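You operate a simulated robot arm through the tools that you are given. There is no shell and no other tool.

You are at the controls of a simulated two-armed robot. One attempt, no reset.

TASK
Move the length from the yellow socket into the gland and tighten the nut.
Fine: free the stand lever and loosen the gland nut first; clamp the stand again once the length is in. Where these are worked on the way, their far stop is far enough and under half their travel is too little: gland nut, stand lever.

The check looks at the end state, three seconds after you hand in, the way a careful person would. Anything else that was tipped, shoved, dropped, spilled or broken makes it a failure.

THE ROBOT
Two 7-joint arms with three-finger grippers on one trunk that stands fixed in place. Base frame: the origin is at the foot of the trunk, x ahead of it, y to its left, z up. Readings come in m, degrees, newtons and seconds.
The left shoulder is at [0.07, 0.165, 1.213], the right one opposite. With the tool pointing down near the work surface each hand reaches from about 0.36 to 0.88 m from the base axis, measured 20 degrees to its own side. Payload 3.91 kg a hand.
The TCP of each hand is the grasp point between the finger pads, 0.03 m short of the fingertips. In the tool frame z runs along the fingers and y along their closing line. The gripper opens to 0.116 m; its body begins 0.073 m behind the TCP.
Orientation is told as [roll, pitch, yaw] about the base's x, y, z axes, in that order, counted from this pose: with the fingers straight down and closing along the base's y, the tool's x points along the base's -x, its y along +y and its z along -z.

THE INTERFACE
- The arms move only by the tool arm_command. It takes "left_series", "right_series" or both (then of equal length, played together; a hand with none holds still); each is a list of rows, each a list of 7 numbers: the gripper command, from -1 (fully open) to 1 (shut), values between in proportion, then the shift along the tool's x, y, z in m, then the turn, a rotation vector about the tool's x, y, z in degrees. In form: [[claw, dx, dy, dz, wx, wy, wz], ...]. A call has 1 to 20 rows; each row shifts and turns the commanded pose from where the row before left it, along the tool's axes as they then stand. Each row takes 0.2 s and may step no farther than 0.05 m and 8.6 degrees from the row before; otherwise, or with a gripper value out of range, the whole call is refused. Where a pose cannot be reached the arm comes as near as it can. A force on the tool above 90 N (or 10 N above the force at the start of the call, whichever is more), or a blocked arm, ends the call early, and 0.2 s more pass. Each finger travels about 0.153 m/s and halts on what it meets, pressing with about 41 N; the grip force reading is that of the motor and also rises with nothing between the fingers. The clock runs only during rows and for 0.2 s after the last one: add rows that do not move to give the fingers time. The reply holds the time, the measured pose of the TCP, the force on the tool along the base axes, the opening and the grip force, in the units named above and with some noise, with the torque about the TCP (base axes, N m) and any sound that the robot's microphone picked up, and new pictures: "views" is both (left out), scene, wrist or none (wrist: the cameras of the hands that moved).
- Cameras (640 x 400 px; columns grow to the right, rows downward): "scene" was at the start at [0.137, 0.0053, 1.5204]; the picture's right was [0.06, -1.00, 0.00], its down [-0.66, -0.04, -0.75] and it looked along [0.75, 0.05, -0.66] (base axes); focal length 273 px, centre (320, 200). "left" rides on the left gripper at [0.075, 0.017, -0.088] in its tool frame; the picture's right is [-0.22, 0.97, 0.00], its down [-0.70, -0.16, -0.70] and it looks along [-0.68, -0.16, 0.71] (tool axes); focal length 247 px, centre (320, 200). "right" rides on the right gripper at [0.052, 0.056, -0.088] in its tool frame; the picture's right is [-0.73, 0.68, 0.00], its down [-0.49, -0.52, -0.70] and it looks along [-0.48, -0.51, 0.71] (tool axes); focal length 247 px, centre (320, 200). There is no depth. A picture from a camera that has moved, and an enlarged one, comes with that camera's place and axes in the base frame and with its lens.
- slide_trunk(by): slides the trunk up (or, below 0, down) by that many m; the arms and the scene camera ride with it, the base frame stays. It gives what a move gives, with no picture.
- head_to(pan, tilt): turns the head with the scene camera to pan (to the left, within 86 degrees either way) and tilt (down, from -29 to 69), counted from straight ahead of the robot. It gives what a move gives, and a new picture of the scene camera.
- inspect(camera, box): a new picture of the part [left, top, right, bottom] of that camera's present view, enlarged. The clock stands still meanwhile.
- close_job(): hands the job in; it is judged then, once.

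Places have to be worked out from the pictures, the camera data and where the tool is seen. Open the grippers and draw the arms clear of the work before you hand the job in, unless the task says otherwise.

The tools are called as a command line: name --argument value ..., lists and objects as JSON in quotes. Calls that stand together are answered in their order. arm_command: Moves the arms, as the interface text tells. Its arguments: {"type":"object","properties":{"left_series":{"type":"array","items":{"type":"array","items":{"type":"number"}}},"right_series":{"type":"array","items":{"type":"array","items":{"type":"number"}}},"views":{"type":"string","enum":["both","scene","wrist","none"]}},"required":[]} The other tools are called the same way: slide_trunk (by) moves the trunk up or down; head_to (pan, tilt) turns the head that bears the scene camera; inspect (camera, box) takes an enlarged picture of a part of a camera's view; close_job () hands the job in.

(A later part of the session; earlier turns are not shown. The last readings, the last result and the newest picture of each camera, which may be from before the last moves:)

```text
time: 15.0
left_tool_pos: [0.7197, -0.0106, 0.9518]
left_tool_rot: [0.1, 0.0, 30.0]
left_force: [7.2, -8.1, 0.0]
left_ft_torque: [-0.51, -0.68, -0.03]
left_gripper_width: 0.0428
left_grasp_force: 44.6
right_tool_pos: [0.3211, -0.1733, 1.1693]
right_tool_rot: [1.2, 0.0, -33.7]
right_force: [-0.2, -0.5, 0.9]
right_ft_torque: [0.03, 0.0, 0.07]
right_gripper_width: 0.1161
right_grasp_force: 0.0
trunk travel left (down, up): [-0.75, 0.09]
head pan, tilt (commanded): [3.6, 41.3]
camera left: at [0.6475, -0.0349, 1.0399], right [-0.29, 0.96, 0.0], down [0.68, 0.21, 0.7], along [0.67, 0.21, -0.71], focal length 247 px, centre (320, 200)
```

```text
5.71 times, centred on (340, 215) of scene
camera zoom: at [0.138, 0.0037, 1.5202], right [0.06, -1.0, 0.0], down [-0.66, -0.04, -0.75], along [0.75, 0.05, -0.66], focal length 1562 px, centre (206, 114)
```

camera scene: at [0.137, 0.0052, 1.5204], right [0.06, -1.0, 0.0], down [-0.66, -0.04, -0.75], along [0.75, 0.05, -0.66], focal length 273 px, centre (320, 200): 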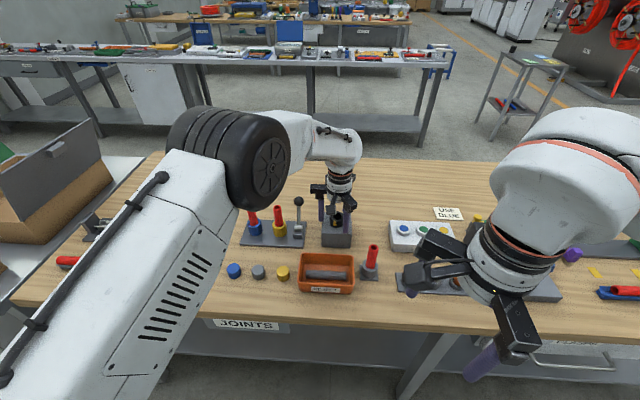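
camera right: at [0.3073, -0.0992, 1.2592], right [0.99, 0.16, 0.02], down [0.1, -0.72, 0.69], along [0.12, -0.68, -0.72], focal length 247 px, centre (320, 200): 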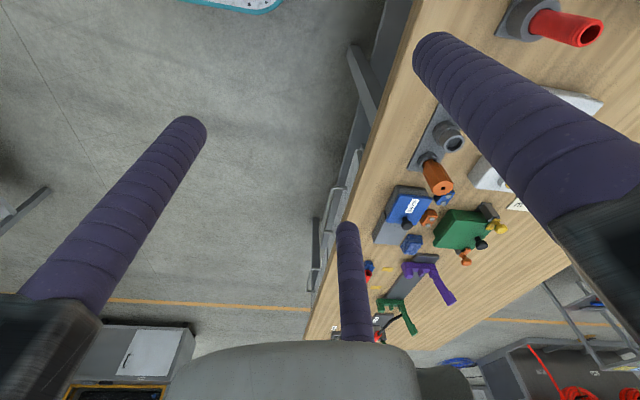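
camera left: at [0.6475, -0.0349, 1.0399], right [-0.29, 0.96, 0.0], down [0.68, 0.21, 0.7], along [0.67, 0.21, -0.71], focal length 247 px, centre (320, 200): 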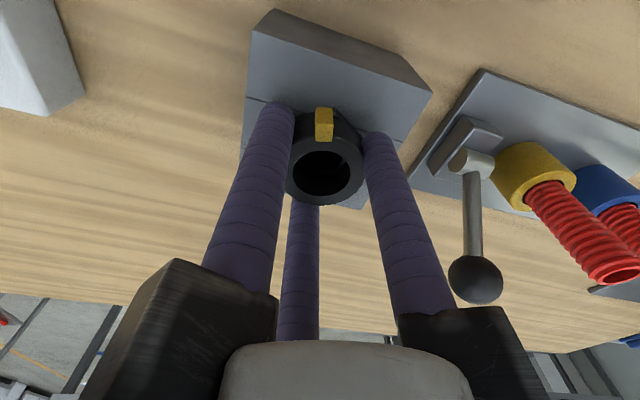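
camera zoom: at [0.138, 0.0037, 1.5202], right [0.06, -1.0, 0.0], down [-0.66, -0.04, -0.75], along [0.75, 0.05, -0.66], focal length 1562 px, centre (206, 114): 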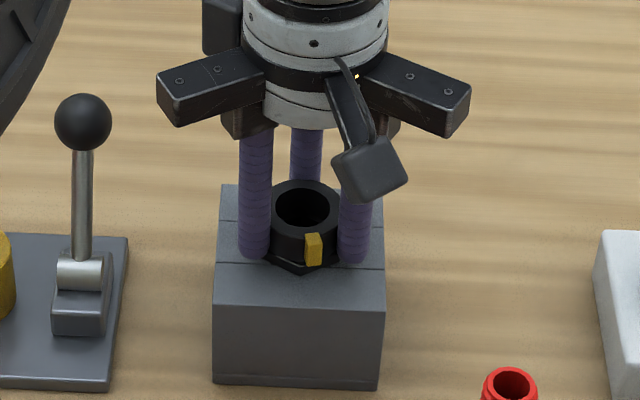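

The nut and its tab follow freely (30°, no resisting torque). I continue loosening by 56°, with a small centring correction.

arm_command --left_series '[[1, -0.0005, -0.002, 0, 0, 0, -8], [1, 0, 0, 0, 0, 0, -8], [1, 0, 0, 0, 0, 0, -8], [1, 0, 0, 0, 0, 0, -8], [1, 0, 0, 0, 0, 0, -8], [1, 0, 0, 0, 0, 0, -8], [1, 0, 0, 0, 0, 0, -8]]' --views "wrist"

inspect --camera "scene" --box '[300, 180, 380, 250]'

```text
time: 16.6
left_tool_pos: [0.7204, -0.0109, 0.9527]
left_tool_rot: [0.0, 0.2, 86.5]
left_force: [0.6, -10.9, 3.9]
left_ft_torque: [-1.14, 0.28, 0.0]
left_gripper_width: 0.0425
left_grasp_force: 44.7
right_tool_pos: [0.3195, -0.1744, 1.1678]
right_tool_rot: [1.1, 0.0, -33.6]
right_force: [0.4, -0.8, -0.2]
right_ft_torque: [0.0, 0.0, 0.0]
right_gripper_width: 0.1159
right_grasp_force: 0.0
trunk travel left (down, up): [-0.75, 0.09]
head pan, tilt (commanded): [3.6, 41.3]
camera left: at [0.7, -0.0855, 1.0401], right [-0.96, 0.28, 0.0], down [0.2, 0.69, 0.7], along [0.2, 0.67, -0.72], focal length 247 px, centre (320, 200)
```

left: 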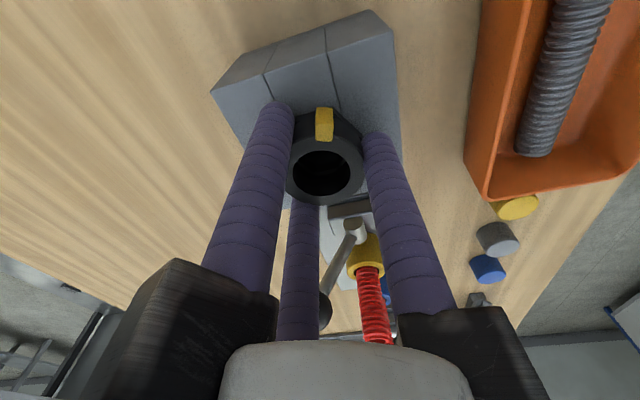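

```text
5.71 times, centred on (340, 215) of scene
camera zoom: at [0.1367, 0.0032, 1.5204], right [0.06, -1.0, 0.0], down [-0.66, -0.04, -0.75], along [0.75, 0.05, -0.66], focal length 1562 px, centre (206, 114)
```

zoom: 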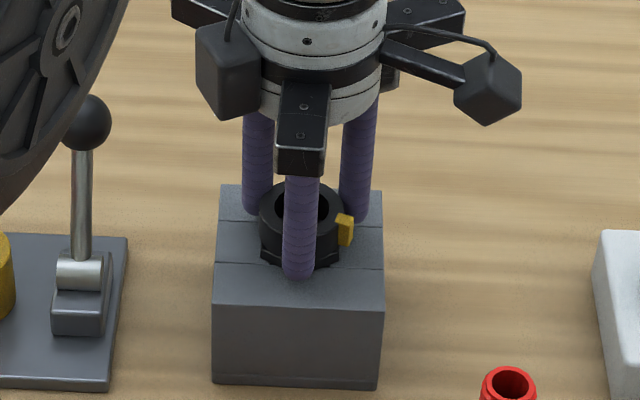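

Nut is at 86° of turn, still free. I continue another 40°, nudging the centre 2 mm in −y.

arm_command --left_series '[[1, 0.002, 0, 0, 0, 0, -8], [1, 0, 0, 0, 0, 0, -8], [1, 0, 0, 0, 0, 0, -8], [1, 0, 0, 0, 0, 0, -8], [1, 0, 0, 0, 0, 0, -8]]' --views "wrist"

inspect --camera "scene" --box '[300, 180, 380, 250]'

```text
time: 17.8
left_tool_pos: [0.7202, -0.0104, 0.9506]
left_tool_rot: [0.1, -0.1, 126.4]
left_force: [-0.3, -1.9, -1.1]
left_ft_torque: [0.2, -0.2, -0.62]
left_gripper_width: 0.0426
left_grasp_force: 45.3
right_tool_pos: [0.3199, -0.1731, 1.1693]
right_tool_rot: [1.2, -0.1, -33.7]
right_force: [-0.2, 0.3, -0.4]
right_ft_torque: [-0.02, 0.01, -0.02]
right_gripper_width: 0.1157
right_grasp_force: 0.0
trunk travel left (down, up): [-0.75, 0.09]
head pan, tilt (commanded): [3.6, 41.3]
camera left: at [0.7515, -0.0812, 1.0392], right [-0.92, -0.4, 0.0], down [-0.28, 0.66, 0.7], along [-0.28, 0.64, -0.71], focal length 247 px, centre (320, 200)
```

left: 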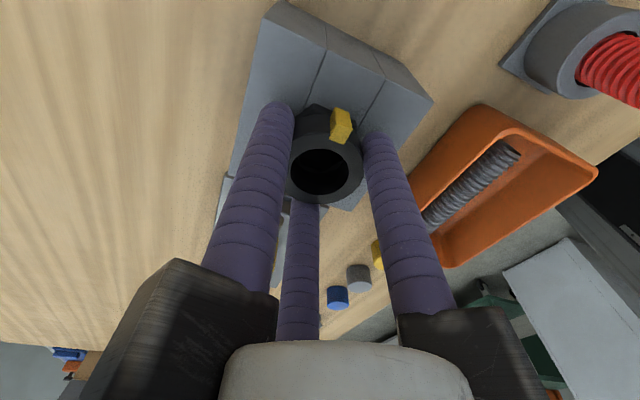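

```text
5.71 times, centred on (340, 215) of scene
camera zoom: at [0.1369, 0.005, 1.5203], right [0.06, -1.0, 0.0], down [-0.66, -0.04, -0.75], along [0.75, 0.05, -0.66], focal length 1562 px, centre (206, 114)
```

zoom: 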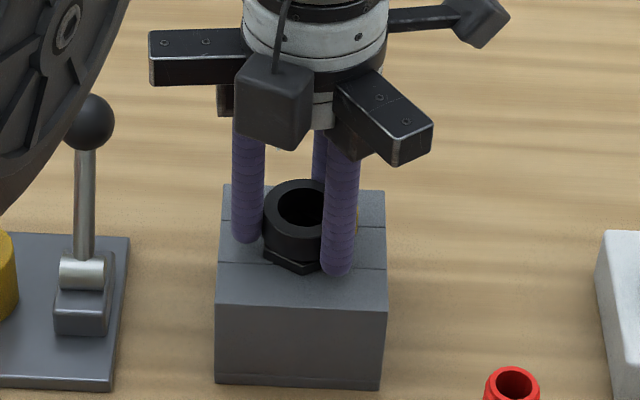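

Resisting torque (−0.62 N·m) appeared and the tab slid ~20° relative to the fingers: the nut reached its far stop after roughly 105°. I release, lift clear, and look at the gland.

arm_command --left_series '[[-0.38, 0, 0, 0, 0, 0, 0], [-0.38, 0, 0, 0, 0, 0, 0], [-0.38, 0, 0, -0.03, 0, 0, 0], [-0.38, 0, 0, -0.04, 0, 0, 0], [-0.38, 0, 0, -0.04, 0, 0, 0], [-0.38, 0, 0, -0.04, 0, 0, 0], [-0.38, 0, 0, 0, 0, 0, 0]]' --views "wrist"

inspect --camera "scene" --box '[300, 180, 380, 250]'

inspect --camera "left" --box '[220, 0, 480, 200]'

```text
time: 19.4
left_tool_pos: [0.7246, -0.008, 1.0974]
left_tool_rot: [0.6, 0.1, 126.6]
left_force: [0.5, -0.2, 0.1]
left_ft_torque: [0.03, 0.02, 0.01]
left_gripper_width: 0.0798
left_grasp_force: 0.0
right_tool_pos: [0.3203, -0.1723, 1.1699]
right_tool_rot: [1.0, -0.1, -33.6]
right_force: [0.3, -0.2, 0.6]
right_ft_torque: [-0.03, 0.0, -0.03]
right_gripper_width: 0.1161
right_grasp_force: 0.2
trunk travel left (down, up): [-0.75, 0.09]
head pan, tilt (commanded): [3.6, 41.3]
camera left: at [0.757, -0.0791, 1.1857], right [-0.92, -0.4, 0.01], down [-0.28, 0.66, 0.7], along [-0.29, 0.64, -0.72], focal length 247 px, centre (320, 200)
```

left: 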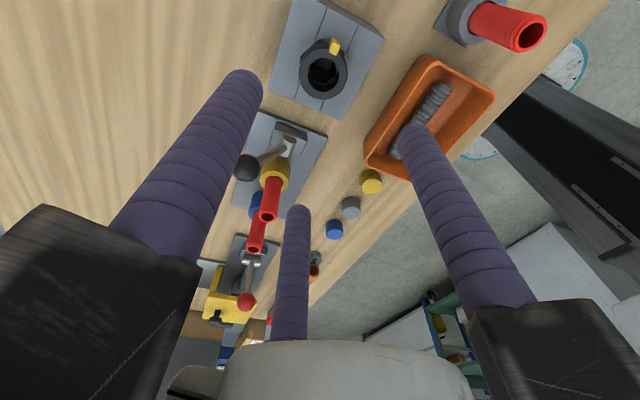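

```text
5.71 times, centred on (340, 215) of scene
camera zoom: at [0.1375, 0.005, 1.5203], right [0.06, -1.0, 0.0], down [-0.66, -0.04, -0.75], along [0.75, 0.05, -0.66], focal length 1562 px, centre (206, 114)
```

zoom: 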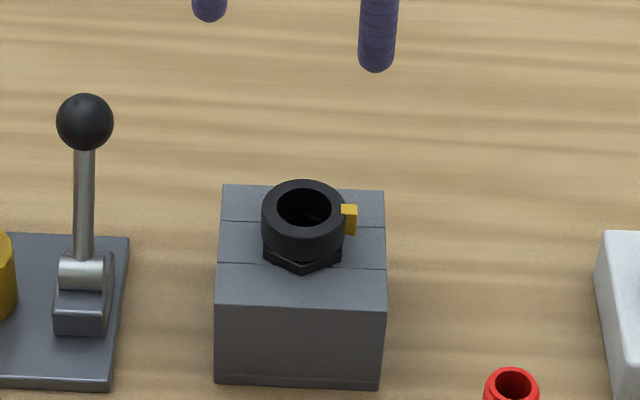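

```text
2.00 times, centred on (350, 100) of left
camera zoom: at [0.757, -0.0791, 1.1857], right [-0.92, -0.4, 0.01], down [-0.28, 0.66, 0.7], along [-0.29, 0.64, -0.72], focal length 494 px, centre (260, 400)
```

zoom: 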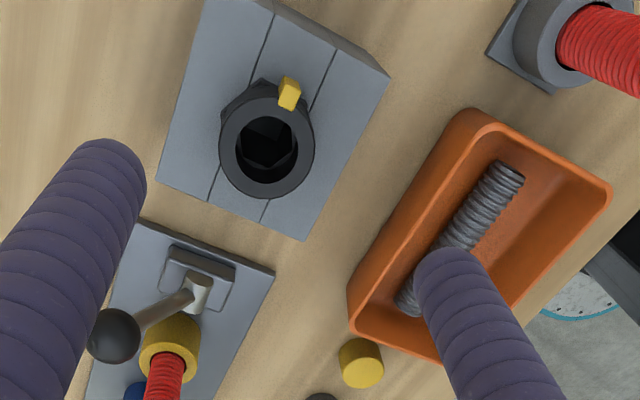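

The nut turned from tab azimuth ≈163° to ≈272° (≈109°), now loose. Next I unwind to yaw 60°, set the opening to ~50 mm and move above the length in the yellow socket (0.719, 0.169).

arm_command --left_series '[[0.14, 0, 0, 0, 0, 0, 8.25], [0.14, 0, 0, 0, 0, 0, 8.25], [0.14, 0, 0, 0, 0, 0, 8.25], [0.14, 0, 0, 0, 0, 0, 8.25], [0.14, 0, 0, 0, 0, 0, 8.25], [0.14, 0, 0, 0, 0, 0, 8.25], [0.14, 0, 0, 0, 0, 0, 8.25], [0.14, 0, 0, 0, 0, 0, 8.25], [0.14, -0.0303, 0.0187, 0, 0, 0, 0], [0.14, -0.0303, 0.0187, 0, 0, 0, 0], [0.14, -0.0303, 0.0187, 0, 0, 0, 0], [0.14, -0.0303, 0.0187, 0, 0, 0, 0], [0.14, -0.0303, 0.0187, 0, 0, 0, 0], [0.14, 0, 0, 0, 0, 0, 0]]' --views "both"

inspect --camera "scene" --box '[230, 170, 330, 250]'

inspect --camera "left" --box '[220, 0, 480, 200]'

```text
time: 22.4
left_tool_pos: [0.7148, 0.1654, 1.102]
left_tool_rot: [0.0, -0.1, 60.0]
left_force: [0.3, -0.2, 0.5]
left_ft_torque: [0.03, 0.01, -0.02]
left_gripper_width: 0.0497
left_grasp_force: 0.1
right_tool_pos: [0.3199, -0.1739, 1.1695]
right_tool_rot: [1.2, -0.1, -33.7]
right_force: [-0.1, -0.1, 0.1]
right_ft_torque: [0.0, -0.01, -0.02]
right_gripper_width: 0.1161
right_grasp_force: 0.0
trunk travel left (down, up): [-0.75, 0.09]
head pan, tilt (commanded): [3.6, 41.3]
camera scene: at [0.1371, 0.0042, 1.5203], right [0.06, -1.0, 0.0], down [-0.66, -0.04, -0.75], along [0.75, 0.05, -0.66], focal length 273 px, centre (320, 200)
camera left: at [0.6638, 0.1071, 1.1893], right [-0.73, 0.68, 0.0], down [0.49, 0.52, 0.7], along [0.48, 0.51, -0.71], focal length 247 px, centre (320, 200)
```

scene: 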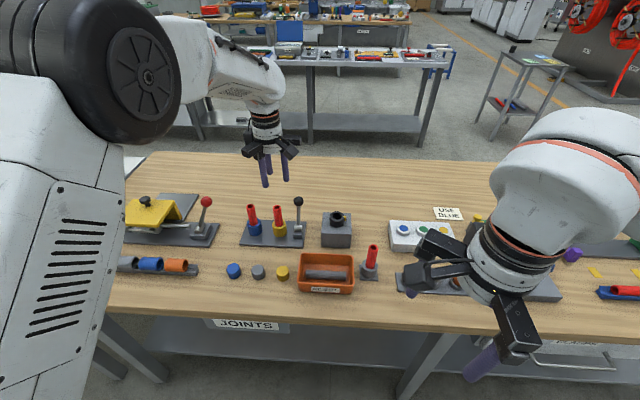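
left: 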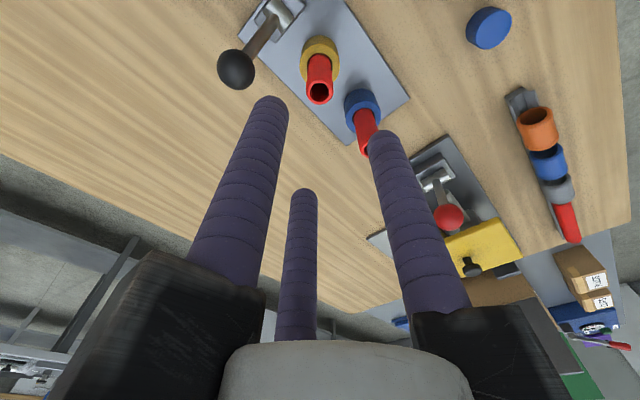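

```text
5.00 times, centred on (280, 210) of scene
camera zoom: at [0.1371, 0.0042, 1.5203], right [0.06, -1.0, 0.0], down [-0.66, -0.04, -0.75], along [0.75, 0.05, -0.66], focal length 1367 px, centre (520, 150)
```

zoom: 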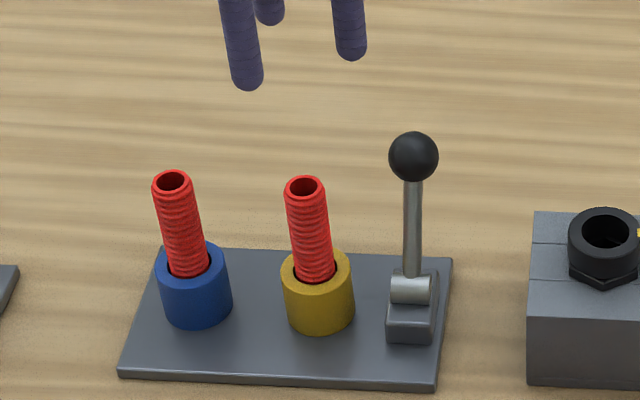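

```text
2.00 times, centred on (350, 100) of left
camera zoom: at [0.6638, 0.1071, 1.1893], right [-0.73, 0.68, 0.0], down [0.49, 0.52, 0.7], along [0.48, 0.51, -0.71], focal length 494 px, centre (260, 400)
```

zoom: 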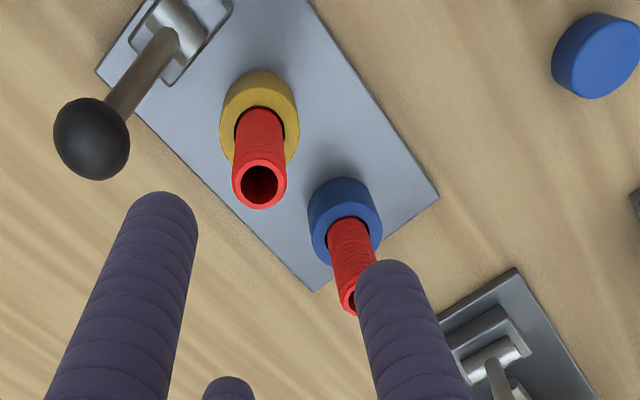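

Tube top re-measured at ≈ (0.720, 0.168). I centre the hand over it and descend part way to check alignment.

arm_command --left_series '[[0.14, -0.0053, -0.003, 0.03, 0, 0, 0], [0.14, 0, 0, 0.035, 0, 0, 0], [0.14, 0, 0, 0.025, 0, 0, 0], [0.14, 0, 0, 0, 0, 0, 0]]' --views "wrist"

inspect --camera "scene" --box '[230, 170, 330, 250]'

inspect --camera "left" --box '[220, 40, 480, 240]'

```text
time: 23.4
left_tool_pos: [0.7197, 0.1688, 1.0106]
left_tool_rot: [0.0, 0.1, 60.0]
left_force: [0.2, -0.1, 0.4]
left_ft_torque: [-0.01, 0.02, 0.02]
left_gripper_width: 0.05
left_grasp_force: 0.0
right_tool_pos: [0.3206, -0.1728, 1.1698]
right_tool_rot: [1.0, -0.1, -33.8]
right_force: [0.2, -0.3, 0.0]
right_ft_torque: [-0.02, -0.01, 0.01]
right_gripper_width: 0.1161
right_grasp_force: 0.1
trunk travel left (down, up): [-0.75, 0.09]
head pan, tilt (commanded): [3.6, 41.3]
camera left: at [0.6692, 0.111, 1.098], right [-0.73, 0.68, 0.0], down [0.49, 0.52, 0.7], along [0.48, 0.51, -0.71], focal length 247 px, centre (320, 200)
```

left: 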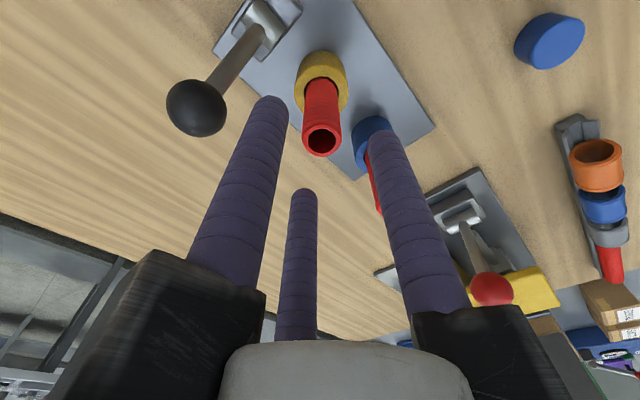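

```text
5.00 times, centred on (280, 210) of scene
camera zoom: at [0.137, 0.0053, 1.5204], right [0.06, -1.0, 0.0], down [-0.66, -0.04, -0.75], along [0.75, 0.05, -0.66], focal length 1367 px, centre (520, 150)
```

zoom: 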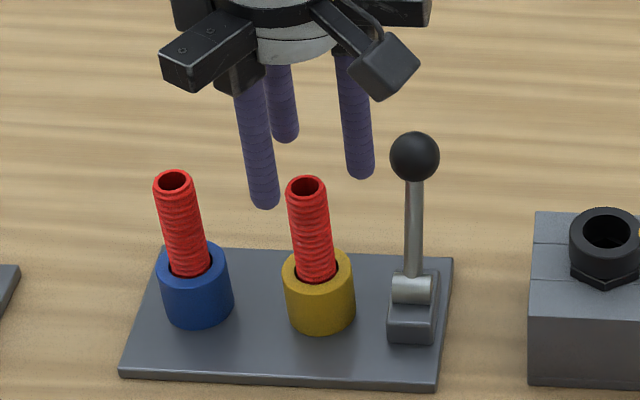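

```text
2.00 times, centred on (350, 140) of left
camera zoom: at [0.6692, 0.111, 1.098], right [-0.73, 0.68, 0.0], down [0.49, 0.52, 0.7], along [0.48, 0.51, -0.71], focal length 494 px, centre (260, 320)
```

zoom: 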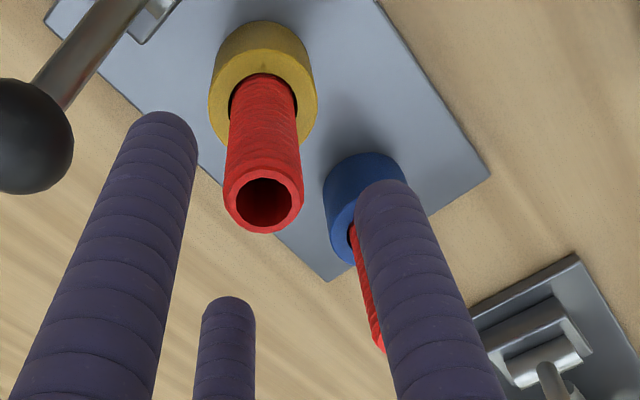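

Alignment is within 2–3 mm with ample finger clearance. I descend to TCP z ≈ 0.963 and close on the tube.

arm_command --left_series '[[0.14, 0.001, 0, 0.025, 0, 0, 0], [0.14, 0, 0, 0.0226, 0, 0, 0], [0.14, 0, 0, 0, 0, 0, 0], [1, 0, 0, 0, 0, 0, 0], [1, 0, 0, 0, 0, 0, 0], [1, 0, 0, 0, 0, 0, 0]]' --views "wrist"

inspect --camera "scene" --box '[230, 170, 330, 250]'

inspect --camera "left" --box '[220, 40, 480, 240]'

```text
time: 24.8
left_tool_pos: [0.7193, 0.1667, 0.9641]
left_tool_rot: [0.1, -0.1, 60.0]
left_force: [0.2, 0.1, -0.3]
left_ft_torque: [-0.02, 0.01, -0.02]
left_gripper_width: 0.022
left_grasp_force: 40.9
right_tool_pos: [0.3203, -0.1729, 1.1697]
right_tool_rot: [1.1, -0.1, -33.8]
right_force: [0.0, 0.1, 0.1]
right_ft_torque: [-0.03, 0.01, -0.01]
right_gripper_width: 0.1164
right_grasp_force: 0.0
trunk travel left (down, up): [-0.75, 0.09]
head pan, tilt (commanded): [3.6, 41.3]
camera left: at [0.6686, 0.1099, 1.0531], right [-0.73, 0.68, 0.0], down [0.49, 0.52, 0.7], along [0.48, 0.51, -0.71], focal length 247 px, centre (320, 200)
```

left: 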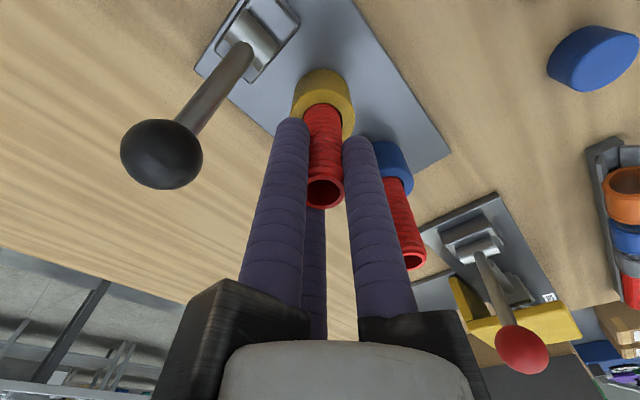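

```text
5.00 times, centred on (280, 210) of scene
camera zoom: at [0.137, 0.0052, 1.5204], right [0.06, -1.0, 0.0], down [-0.66, -0.04, -0.75], along [0.75, 0.05, -0.66], focal length 1367 px, centre (520, 150)
```

zoom: 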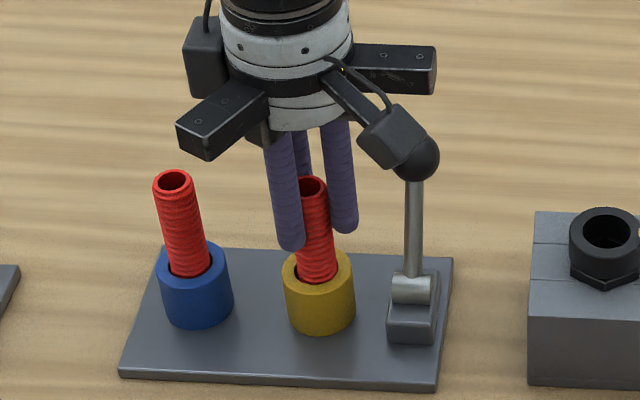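

```text
2.00 times, centred on (350, 140) of left
camera zoom: at [0.6686, 0.1099, 1.0531], right [-0.73, 0.68, 0.0], down [0.49, 0.52, 0.7], along [0.48, 0.51, -0.71], focal length 494 px, centre (260, 320)
```

zoom: 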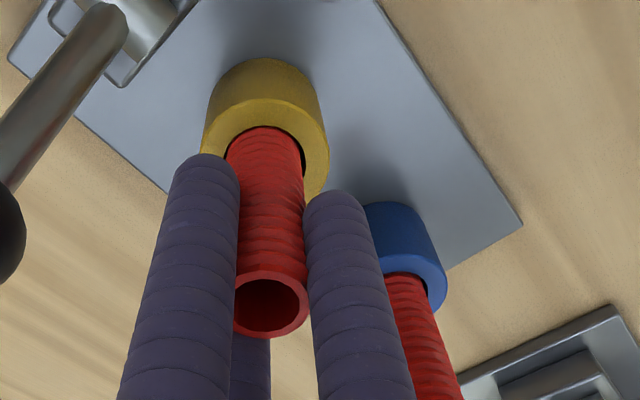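

Tube gripped (22 mm width). I lift straight up, gently first.

arm_command --left_series '[[1, 0, 0, -0.01, 0, 0, 0], [1, 0, 0, -0.015, 0, 0, 0], [1, 0, 0, -0.02, 0, 0, 0], [1, 0, 0, -0.03, 0, 0, 0], [1, 0, 0, -0.035, 0, 0, 0], [1, 0, 0, -0.03, 0, 0, 0], [1, 0, 0, 0, 0, 0, 0]]' --views "both"

inspect --camera "scene" --box '[230, 130, 360, 250]'

inspect --camera "left" --box '[220, 40, 480, 240]'

```text
time: 26.4
left_tool_pos: [0.7197, 0.1659, 1.1044]
left_tool_rot: [0.0, -0.1, 60.0]
left_force: [0.1, 0.0, 0.5]
left_ft_torque: [0.02, 0.03, 0.01]
left_gripper_width: 0.0221
left_grasp_force: 40.8
right_tool_pos: [0.3195, -0.1722, 1.1695]
right_tool_rot: [1.1, 0.0, -33.7]
right_force: [0.1, 0.3, 0.9]
right_ft_torque: [0.01, 0.0, -0.01]
right_gripper_width: 0.1162
right_grasp_force: 0.1
trunk travel left (down, up): [-0.75, 0.09]
head pan, tilt (commanded): [3.6, 41.3]
camera scene: at [0.1375, 0.0052, 1.5203], right [0.06, -1.0, 0.0], down [-0.66, -0.04, -0.75], along [0.75, 0.05, -0.66], focal length 273 px, centre (320, 200)
camera left: at [0.6685, 0.1097, 1.1926], right [-0.73, 0.68, 0.0], down [0.49, 0.52, 0.7], along [0.48, 0.51, -0.71], focal length 247 px, centre (320, 200)
```

scene: 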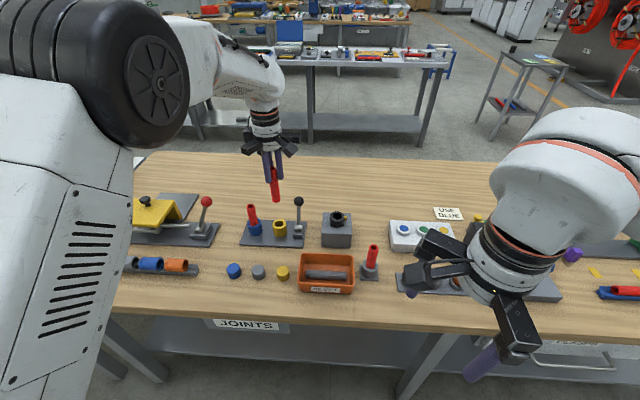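
left: 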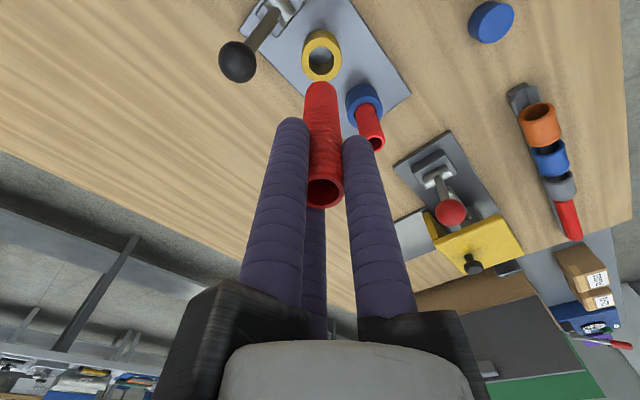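

```text
3.33 times, centred on (295, 190) of scene
camera zoom: at [0.1375, 0.0052, 1.5203], right [0.06, -1.0, 0.0], down [-0.66, -0.04, -0.75], along [0.75, 0.05, -0.66], focal length 911 px, centre (403, 233)
```

zoom: 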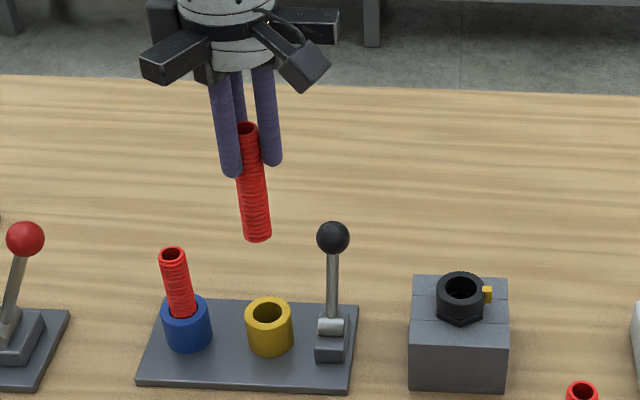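

```text
2.00 times, centred on (350, 140) of left
camera zoom: at [0.6685, 0.1097, 1.1926], right [-0.73, 0.68, 0.0], down [0.49, 0.52, 0.7], along [0.48, 0.51, -0.71], focal length 494 px, centre (260, 320)
```

zoom: 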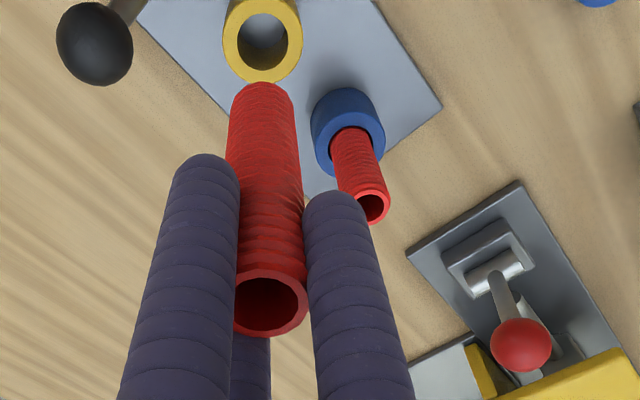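

The tube is free of the socket; it spans ≈0.106 m below and 0.007 m above the TCP. I carry it over the gland at (0.720, −0.011), still 5 cm above the nut.

arm_command --left_series '[[1, 0.0306, -0.0177, 0, 0, 0, 0], [1, 0.0306, -0.0177, 0, 0, 0, 0], [1, 0.0306, -0.0177, 0, 0, 0, 0], [1, 0.0306, -0.0177, 0, 0, 0, 0], [1, 0.0306, -0.0177, 0, 0, 0, 0], [1, 0, 0, 0, 0, 0, 0]]' --views "both"

inspect --camera "scene" --box '[290, 150, 390, 250]'

inspect --camera "left" --box '[240, 0, 440, 220]'

```text
time: 27.8
left_tool_pos: [0.719, -0.0083, 1.1018]
left_tool_rot: [0.0, 0.1, 60.1]
left_force: [1.2, 0.5, 0.0]
left_ft_torque: [-0.02, -0.02, -0.03]
left_gripper_width: 0.0223
left_grasp_force: 40.6
right_tool_pos: [0.3206, -0.1723, 1.1707]
right_tool_rot: [1.2, -0.1, -33.8]
right_force: [-0.4, -0.2, 0.5]
right_ft_torque: [-0.01, 0.0, 0.02]
right_gripper_width: 0.1161
right_grasp_force: 0.0
trunk travel left (down, up): [-0.75, 0.09]
head pan, tilt (commanded): [3.6, 41.3]
camera scene: at [0.1368, 0.0062, 1.5204], right [0.06, -1.0, 0.0], down [-0.66, -0.04, -0.75], along [0.75, 0.05, -0.66], focal length 273 px, centre (320, 200)
camera left: at [0.6682, -0.0665, 1.1908], right [-0.73, 0.68, 0.0], down [0.49, 0.52, 0.7], along [0.48, 0.51, -0.71], focal length 247 px, centre (320, 200)
```

scene: 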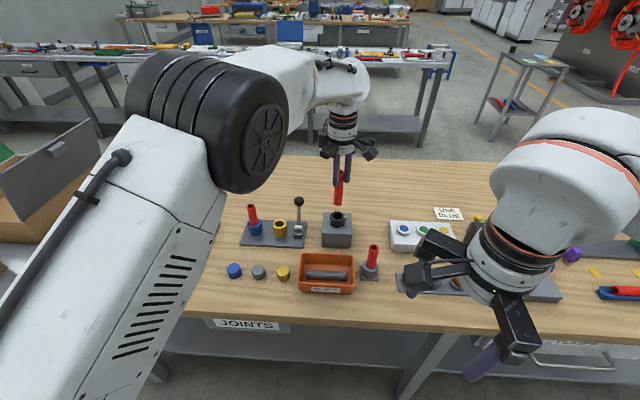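
left: 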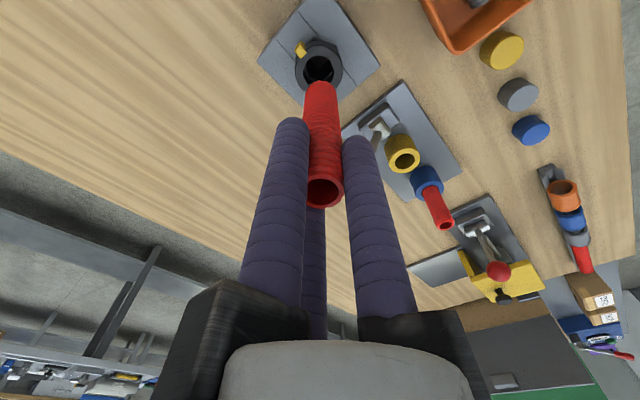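

```text
4.00 times, centred on (340, 200) of scene
camera zoom: at [0.1368, 0.0062, 1.5204], right [0.06, -1.0, 0.0], down [-0.66, -0.04, -0.75], along [0.75, 0.05, -0.66], focal length 1094 px, centre (240, 200)
```

zoom: 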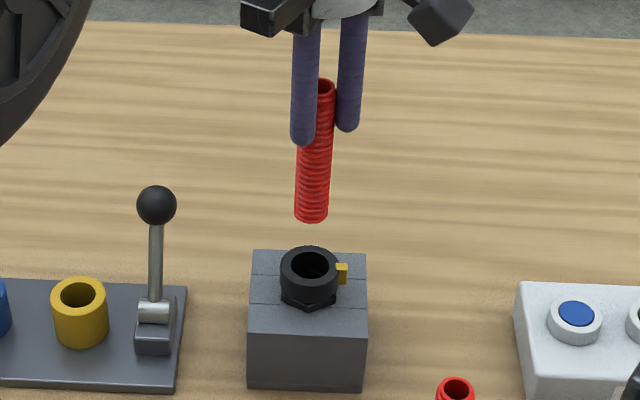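

```text
1.82 times, centred on (340, 110) of left
camera zoom: at [0.6682, -0.0665, 1.1908], right [-0.73, 0.68, 0.0], down [0.49, 0.52, 0.7], along [0.48, 0.51, -0.71], focal length 449 px, centre (284, 364)
```

zoom: 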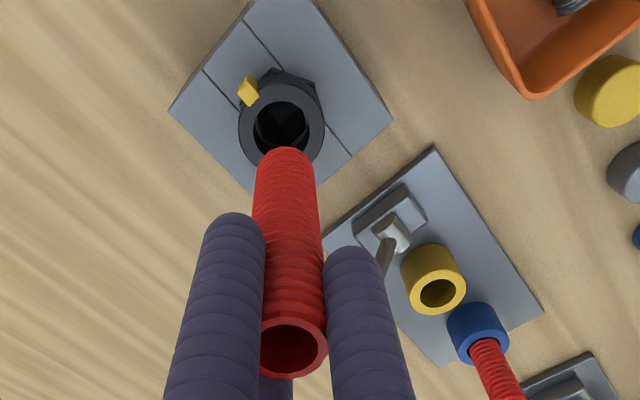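

Tube bottom is ~2–3 mm off the nut centre in y. I correct by (+1.8, −2.8) mm and descend 4.5 cm to just above the nut.

arm_command --left_series '[[1, 0.0015, -0.003, 0, 0, 0, 0], [1, 0, 0, 0.02, 0, 0, 0], [1, 0, 0, 0.025, 0, 0, 0], [1, 0, 0, 0, 0, 0, 0], [1, 0, 0, 0, 0, 0, 0]]' --views "wrist"

inspect --camera "scene" --box '[310, 170, 370, 240]'

inspect --camera "left" --box '[260, 20, 400, 180]'

```text
time: 29.0
left_tool_pos: [0.7211, -0.0114, 1.0599]
left_tool_rot: [0.1, 0.0, 59.9]
left_force: [-0.7, 0.7, 0.5]
left_ft_torque: [-0.01, -0.01, -0.01]
left_gripper_width: 0.0223
left_grasp_force: 41.2
right_tool_pos: [0.3199, -0.1729, 1.1703]
right_tool_rot: [1.1, -0.1, -33.7]
right_force: [-0.4, 0.2, -0.4]
right_ft_torque: [0.03, 0.02, 0.01]
right_gripper_width: 0.116
right_grasp_force: 0.1
trunk travel left (down, up): [-0.75, 0.09]
head pan, tilt (commanded): [3.6, 41.3]
camera left: at [0.6703, -0.0688, 1.1467], right [-0.73, 0.68, 0.0], down [0.49, 0.52, 0.7], along [0.48, 0.51, -0.71], focal length 247 px, centre (320, 200)
```

left: 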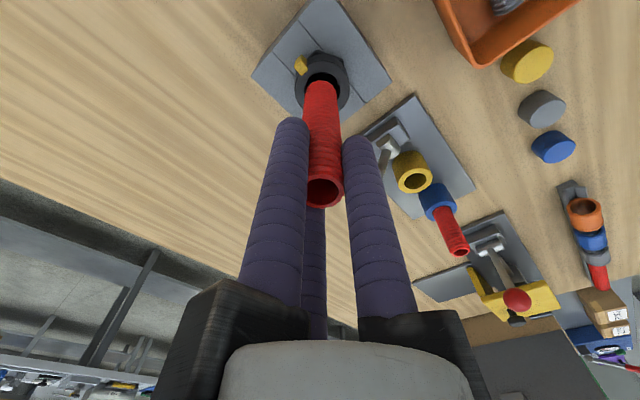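

```text
5.71 times, centred on (340, 205) of scene
camera zoom: at [0.1371, 0.0053, 1.5204], right [0.06, -1.0, 0.0], down [-0.66, -0.04, -0.75], along [0.75, 0.05, -0.66], focal length 1562 px, centre (206, 171)
```

zoom: 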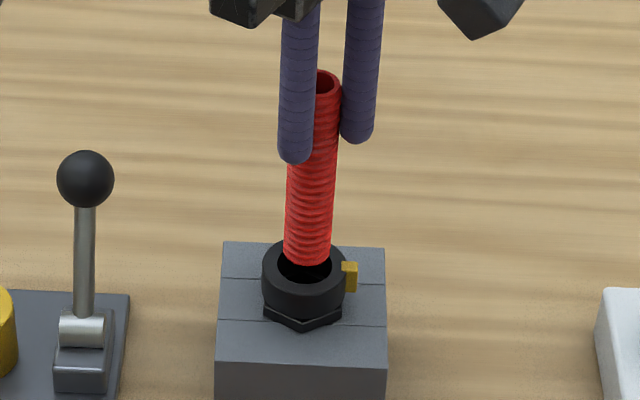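

```text
2.50 times, centred on (330, 100) of left
camera zoom: at [0.6703, -0.0688, 1.1467], right [-0.73, 0.68, 0.0], down [0.49, 0.52, 0.7], along [0.48, 0.51, -0.71], focal length 617 px, centre (295, 450)
```

zoom: 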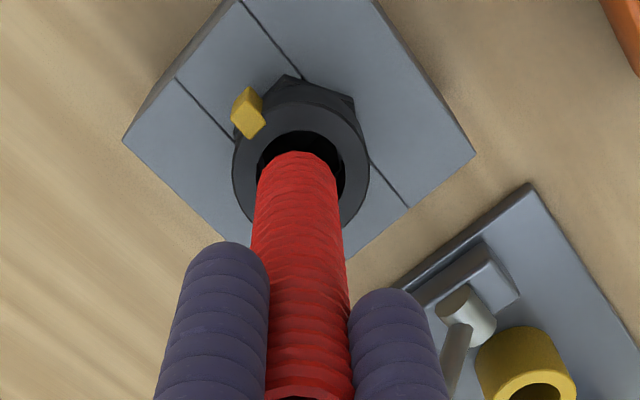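

Tube bottom sits just above the nut, nearly concentric (within ~1 mm). I start inserting, 2 cm, checking forces.

arm_command --left_series '[[1, 0, 0, 0.008, 0, 0, 0], [1, 0, 0, 0.008, 0, 0, 0], [1, 0, 0, 0.008, 0, 0, 0], [1, 0, 0, 0, 0, 0, 0]]' --views "wrist"

inspect --camera "scene" --box '[310, 170, 370, 240]'

inspect --camera "left" --box '[260, 20, 400, 180]'

```text
time: 30.0
left_tool_pos: [0.7209, -0.0133, 1.0367]
left_tool_rot: [0.0, -0.1, 60.1]
left_force: [0.2, -0.2, -0.3]
left_ft_torque: [0.02, -0.04, 0.0]
left_gripper_width: 0.0224
left_grasp_force: 40.8
right_tool_pos: [0.32, -0.173, 1.1692]
right_tool_rot: [1.2, -0.2, -33.7]
right_force: [-0.5, 0.1, 0.3]
right_ft_torque: [0.03, -0.03, 0.0]
right_gripper_width: 0.1157
right_grasp_force: 0.0
trunk travel left (down, up): [-0.75, 0.09]
head pan, tilt (commanded): [3.6, 41.3]
camera left: at [0.67, -0.0699, 1.1229], right [-0.73, 0.68, 0.0], down [0.49, 0.52, 0.7], along [0.48, 0.51, -0.71], focal length 247 px, centre (320, 200)
```

left: 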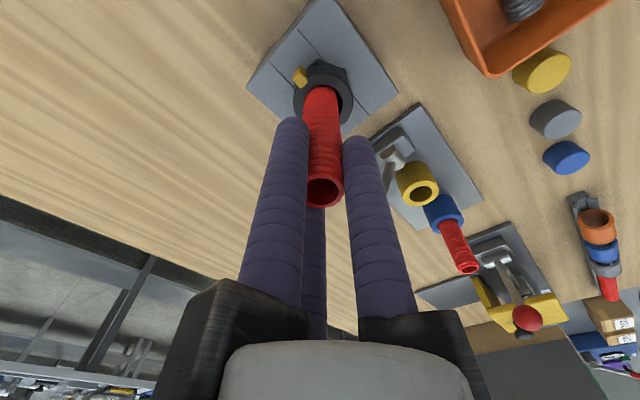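

```text
5.71 times, centred on (340, 205) of scene
camera zoom: at [0.1369, 0.0053, 1.5204], right [0.06, -1.0, 0.0], down [-0.66, -0.04, -0.75], along [0.75, 0.05, -0.66], focal length 1562 px, centre (206, 171)
```

zoom: 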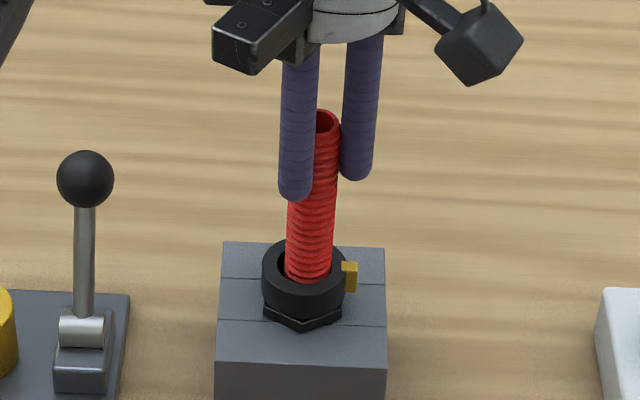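

```text
2.50 times, centred on (330, 100) of left
camera zoom: at [0.67, -0.0699, 1.1229], right [-0.73, 0.68, 0.0], down [0.49, 0.52, 0.7], along [0.48, 0.51, -0.71], focal length 617 px, centre (295, 450)
```

zoom: 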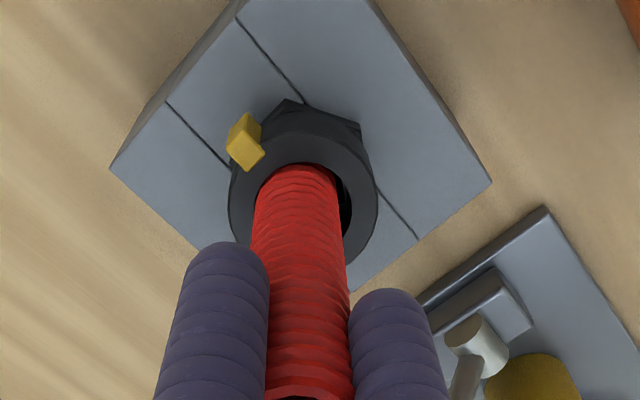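

No contact force; the tube is in the nut hole but about 2 mm toward −y. I shift (−1, +2) mm and insert another 2 cm.

arm_command --left_series '[[1, -0.0012, 0.0019, 0, 0, 0, 0], [1, 0, 0, 0.007, 0, 0, 0], [1, 0, 0, 0.007, 0, 0, 0], [1, 0, 0, 0.006, 0, 0, 0], [1, 0, 0, 0, 0, 0, 0]]' --views "wrist"

inspect --camera "scene" --box '[310, 170, 370, 240]'

inspect --camera "left" --box '[260, 20, 400, 180]'

```text
time: 31.2
left_tool_pos: [0.72, -0.011, 1.0161]
left_tool_rot: [-0.1, 0.1, 60.0]
left_force: [0.3, 0.5, 0.4]
left_ft_torque: [0.0, 0.01, 0.01]
left_gripper_width: 0.0222
left_grasp_force: 40.6
right_tool_pos: [0.3196, -0.1722, 1.1697]
right_tool_rot: [1.1, -0.2, -33.6]
right_force: [0.6, 0.7, -0.7]
right_ft_torque: [-0.02, 0.01, 0.01]
right_gripper_width: 0.116
right_grasp_force: 0.0
trunk travel left (down, up): [-0.75, 0.09]
head pan, tilt (commanded): [3.6, 41.3]
camera left: at [0.6699, -0.0681, 1.1032], right [-0.73, 0.68, 0.0], down [0.49, 0.52, 0.7], along [0.48, 0.51, -0.71], focal length 247 px, centre (320, 200)
```

left: 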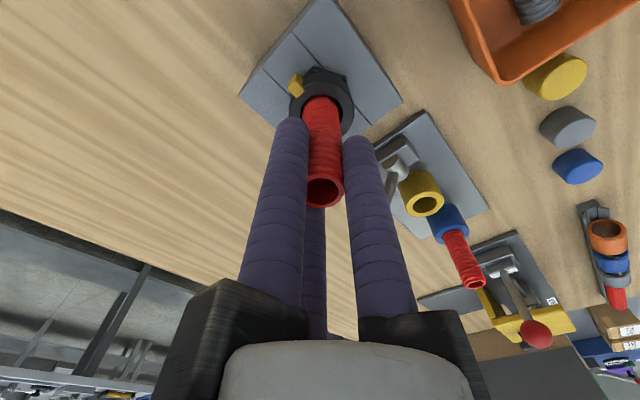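

```text
5.71 times, centred on (340, 205) of scene
camera zoom: at [0.137, 0.0052, 1.5204], right [0.06, -1.0, 0.0], down [-0.66, -0.04, -0.75], along [0.75, 0.05, -0.66], focal length 1562 px, centre (206, 171)
```

zoom: 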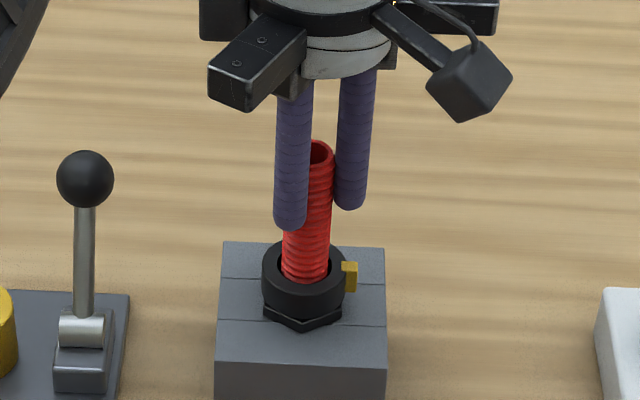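

```text
2.50 times, centred on (330, 100) of left
camera zoom: at [0.6699, -0.0681, 1.1032], right [-0.73, 0.68, 0.0], down [0.49, 0.52, 0.7], along [0.48, 0.51, -0.71], focal length 617 px, centre (295, 450)
```

zoom: 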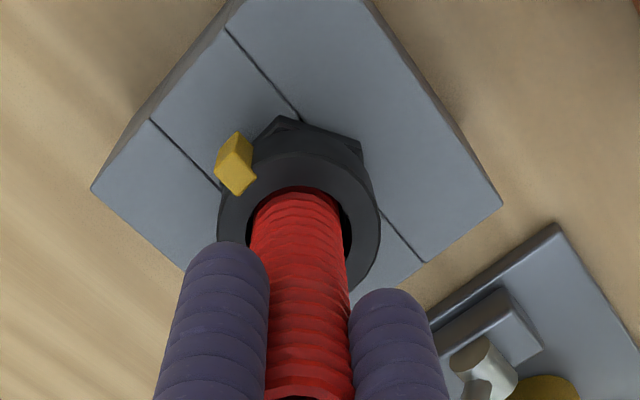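

Now well centred, bottom at z ≈ 0.910, no contact yet. I insert further in small steps until it bottoms (limit: fingertips stay above the nut).

arm_command --left_series '[[1, 0, 0, 0.006, 0, 0, 0], [1, 0, 0, 0.006, 0, 0, 0], [1, 0, 0, 0.006, 0, 0, 0], [1, 0, 0, 0, 0, 0, 0]]' --views "wrist"

inspect --camera "scene" --box '[310, 170, 370, 240]'

```text
time: 32.2
left_tool_pos: [0.7214, -0.0108, 0.9978]
left_tool_rot: [0.0, 0.0, 60.0]
left_force: [-0.4, 0.1, 0.3]
left_ft_torque: [-0.03, 0.01, 0.02]
left_gripper_width: 0.0225
left_grasp_force: 41.2
right_tool_pos: [0.3189, -0.1725, 1.1705]
right_tool_rot: [1.2, 0.0, -33.7]
right_force: [-0.1, 0.2, -0.3]
right_ft_torque: [0.03, -0.02, 0.0]
right_gripper_width: 0.116
right_grasp_force: 0.0
trunk travel left (down, up): [-0.75, 0.09]
head pan, tilt (commanded): [3.6, 41.3]
camera left: at [0.6705, -0.0679, 1.0852], right [-0.73, 0.68, 0.0], down [0.49, 0.52, 0.7], along [0.48, 0.51, -0.71], focal length 247 px, centre (320, 200)
```

left: 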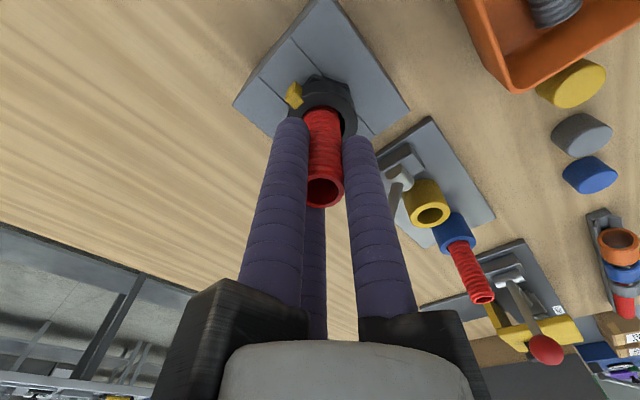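

```text
5.71 times, centred on (340, 205) of scene
camera zoom: at [0.137, 0.0052, 1.5204], right [0.06, -1.0, 0.0], down [-0.66, -0.04, -0.75], along [0.75, 0.05, -0.66], focal length 1562 px, centre (206, 171)
```

zoom: 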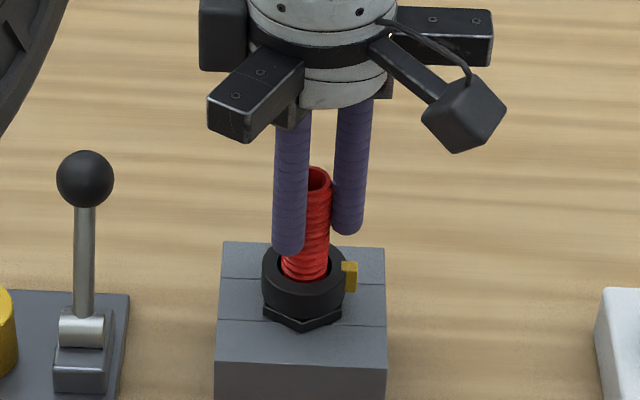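

Still free at z = 0.998. I go on 1.4 cm more in 4–5 mm steps.

arm_command --left_series '[[1, 0, 0, 0.005, 0, 0, 0], [1, 0, 0, 0.005, 0, 0, 0], [1, 0, 0, 0.004, 0, 0, 0], [1, 0, 0, 0, 0, 0, 0]]' --views "wrist"

inspect --camera "scene" --box '[310, 170, 370, 240]'

```text
time: 33.2
left_tool_pos: [0.7204, -0.0116, 0.9834]
left_tool_rot: [-0.1, 0.0, 60.0]
left_force: [0.7, 0.1, 0.1]
left_ft_torque: [-0.02, 0.0, 0.05]
left_gripper_width: 0.0225
left_grasp_force: 41.3
right_tool_pos: [0.32, -0.1725, 1.171]
right_tool_rot: [1.1, -0.1, -33.7]
right_force: [0.0, 0.1, -0.7]
right_ft_torque: [0.02, 0.01, 0.03]
right_gripper_width: 0.1159
right_grasp_force: 0.1
trunk travel left (down, up): [-0.75, 0.09]
head pan, tilt (commanded): [3.6, 41.3]
camera left: at [0.6695, -0.068, 1.0711], right [-0.73, 0.68, 0.0], down [0.49, 0.52, 0.7], along [0.48, 0.51, -0.71], focal length 247 px, centre (320, 200)
```

left: 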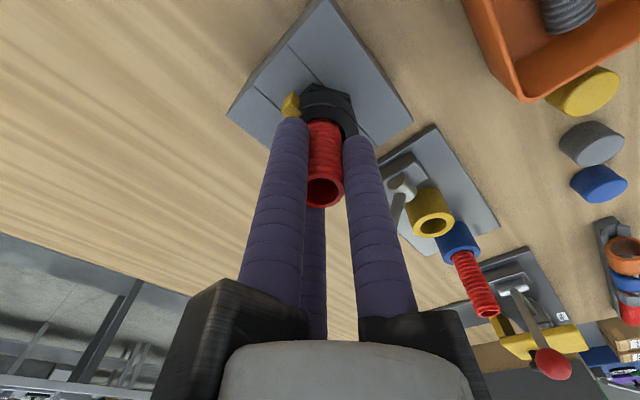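

```text
5.71 times, centred on (340, 205) of scene
camera zoom: at [0.137, 0.0052, 1.5204], right [0.06, -1.0, 0.0], down [-0.66, -0.04, -0.75], along [0.75, 0.05, -0.66], focal length 1562 px, centre (206, 171)
```

zoom: 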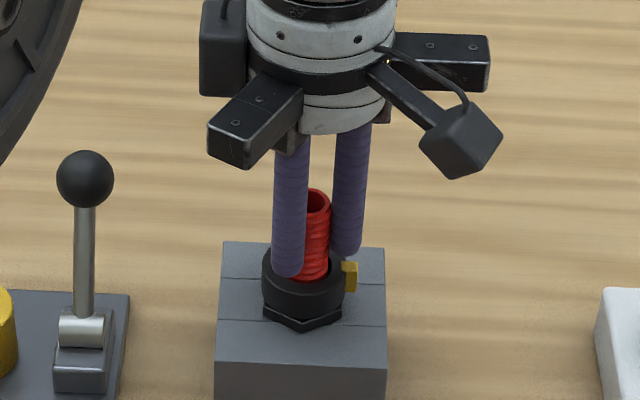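

No bottom contact yet (tube bottom ≈0.877). I lower 4 mm more, leaving a few mm between fingertips and nut.

arm_command --left_series '[[1, 0, 0, 0.002, 0, 0, 0], [1, 0, 0, 0.002, 0, 0, 0], [1, 0, 0, 0, 0, 0, 0]]' --views "wrist"

inspect --camera "scene" --box '[320, 190, 360, 240]'

```text
time: 34.0
left_tool_pos: [0.7215, -0.0119, 0.9804]
left_tool_rot: [0.0, 0.0, 60.0]
left_force: [-0.3, -0.9, -0.4]
left_ft_torque: [0.0, -0.02, -0.02]
left_gripper_width: 0.0223
left_grasp_force: 40.3
right_tool_pos: [0.3205, -0.1722, 1.1693]
right_tool_rot: [1.2, -0.1, -33.7]
right_force: [0.6, -1.2, -0.4]
right_ft_torque: [-0.02, -0.03, 0.03]
right_gripper_width: 0.116
right_grasp_force: 0.1
trunk travel left (down, up): [-0.75, 0.09]
head pan, tilt (commanded): [3.6, 41.3]
camera left: at [0.6691, -0.0683, 1.0673], right [-0.73, 0.68, 0.0], down [0.49, 0.52, 0.7], along [0.48, 0.51, -0.71], focal length 247 px, centre (320, 200)
```

left: 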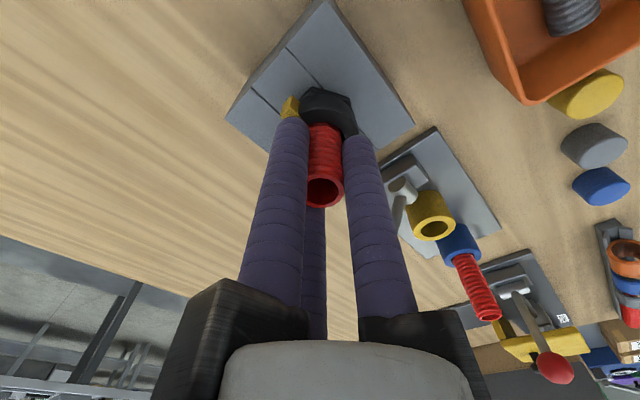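

```text
8.00 times, centred on (340, 215) of scene
camera zoom: at [0.137, 0.0052, 1.5204], right [0.06, -1.0, 0.0], down [-0.66, -0.04, -0.75], along [0.75, 0.05, -0.66], focal length 2187 px, centre (160, 80)
```

zoom: 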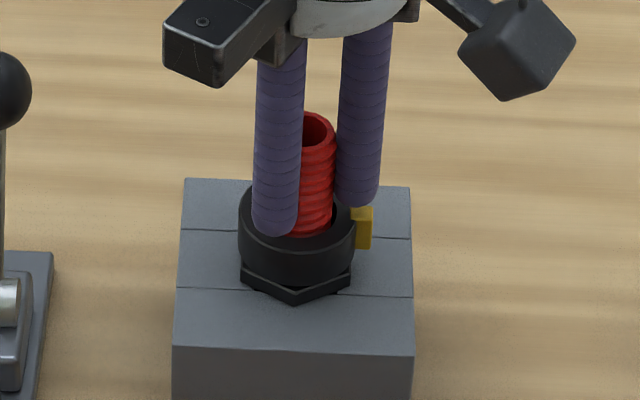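

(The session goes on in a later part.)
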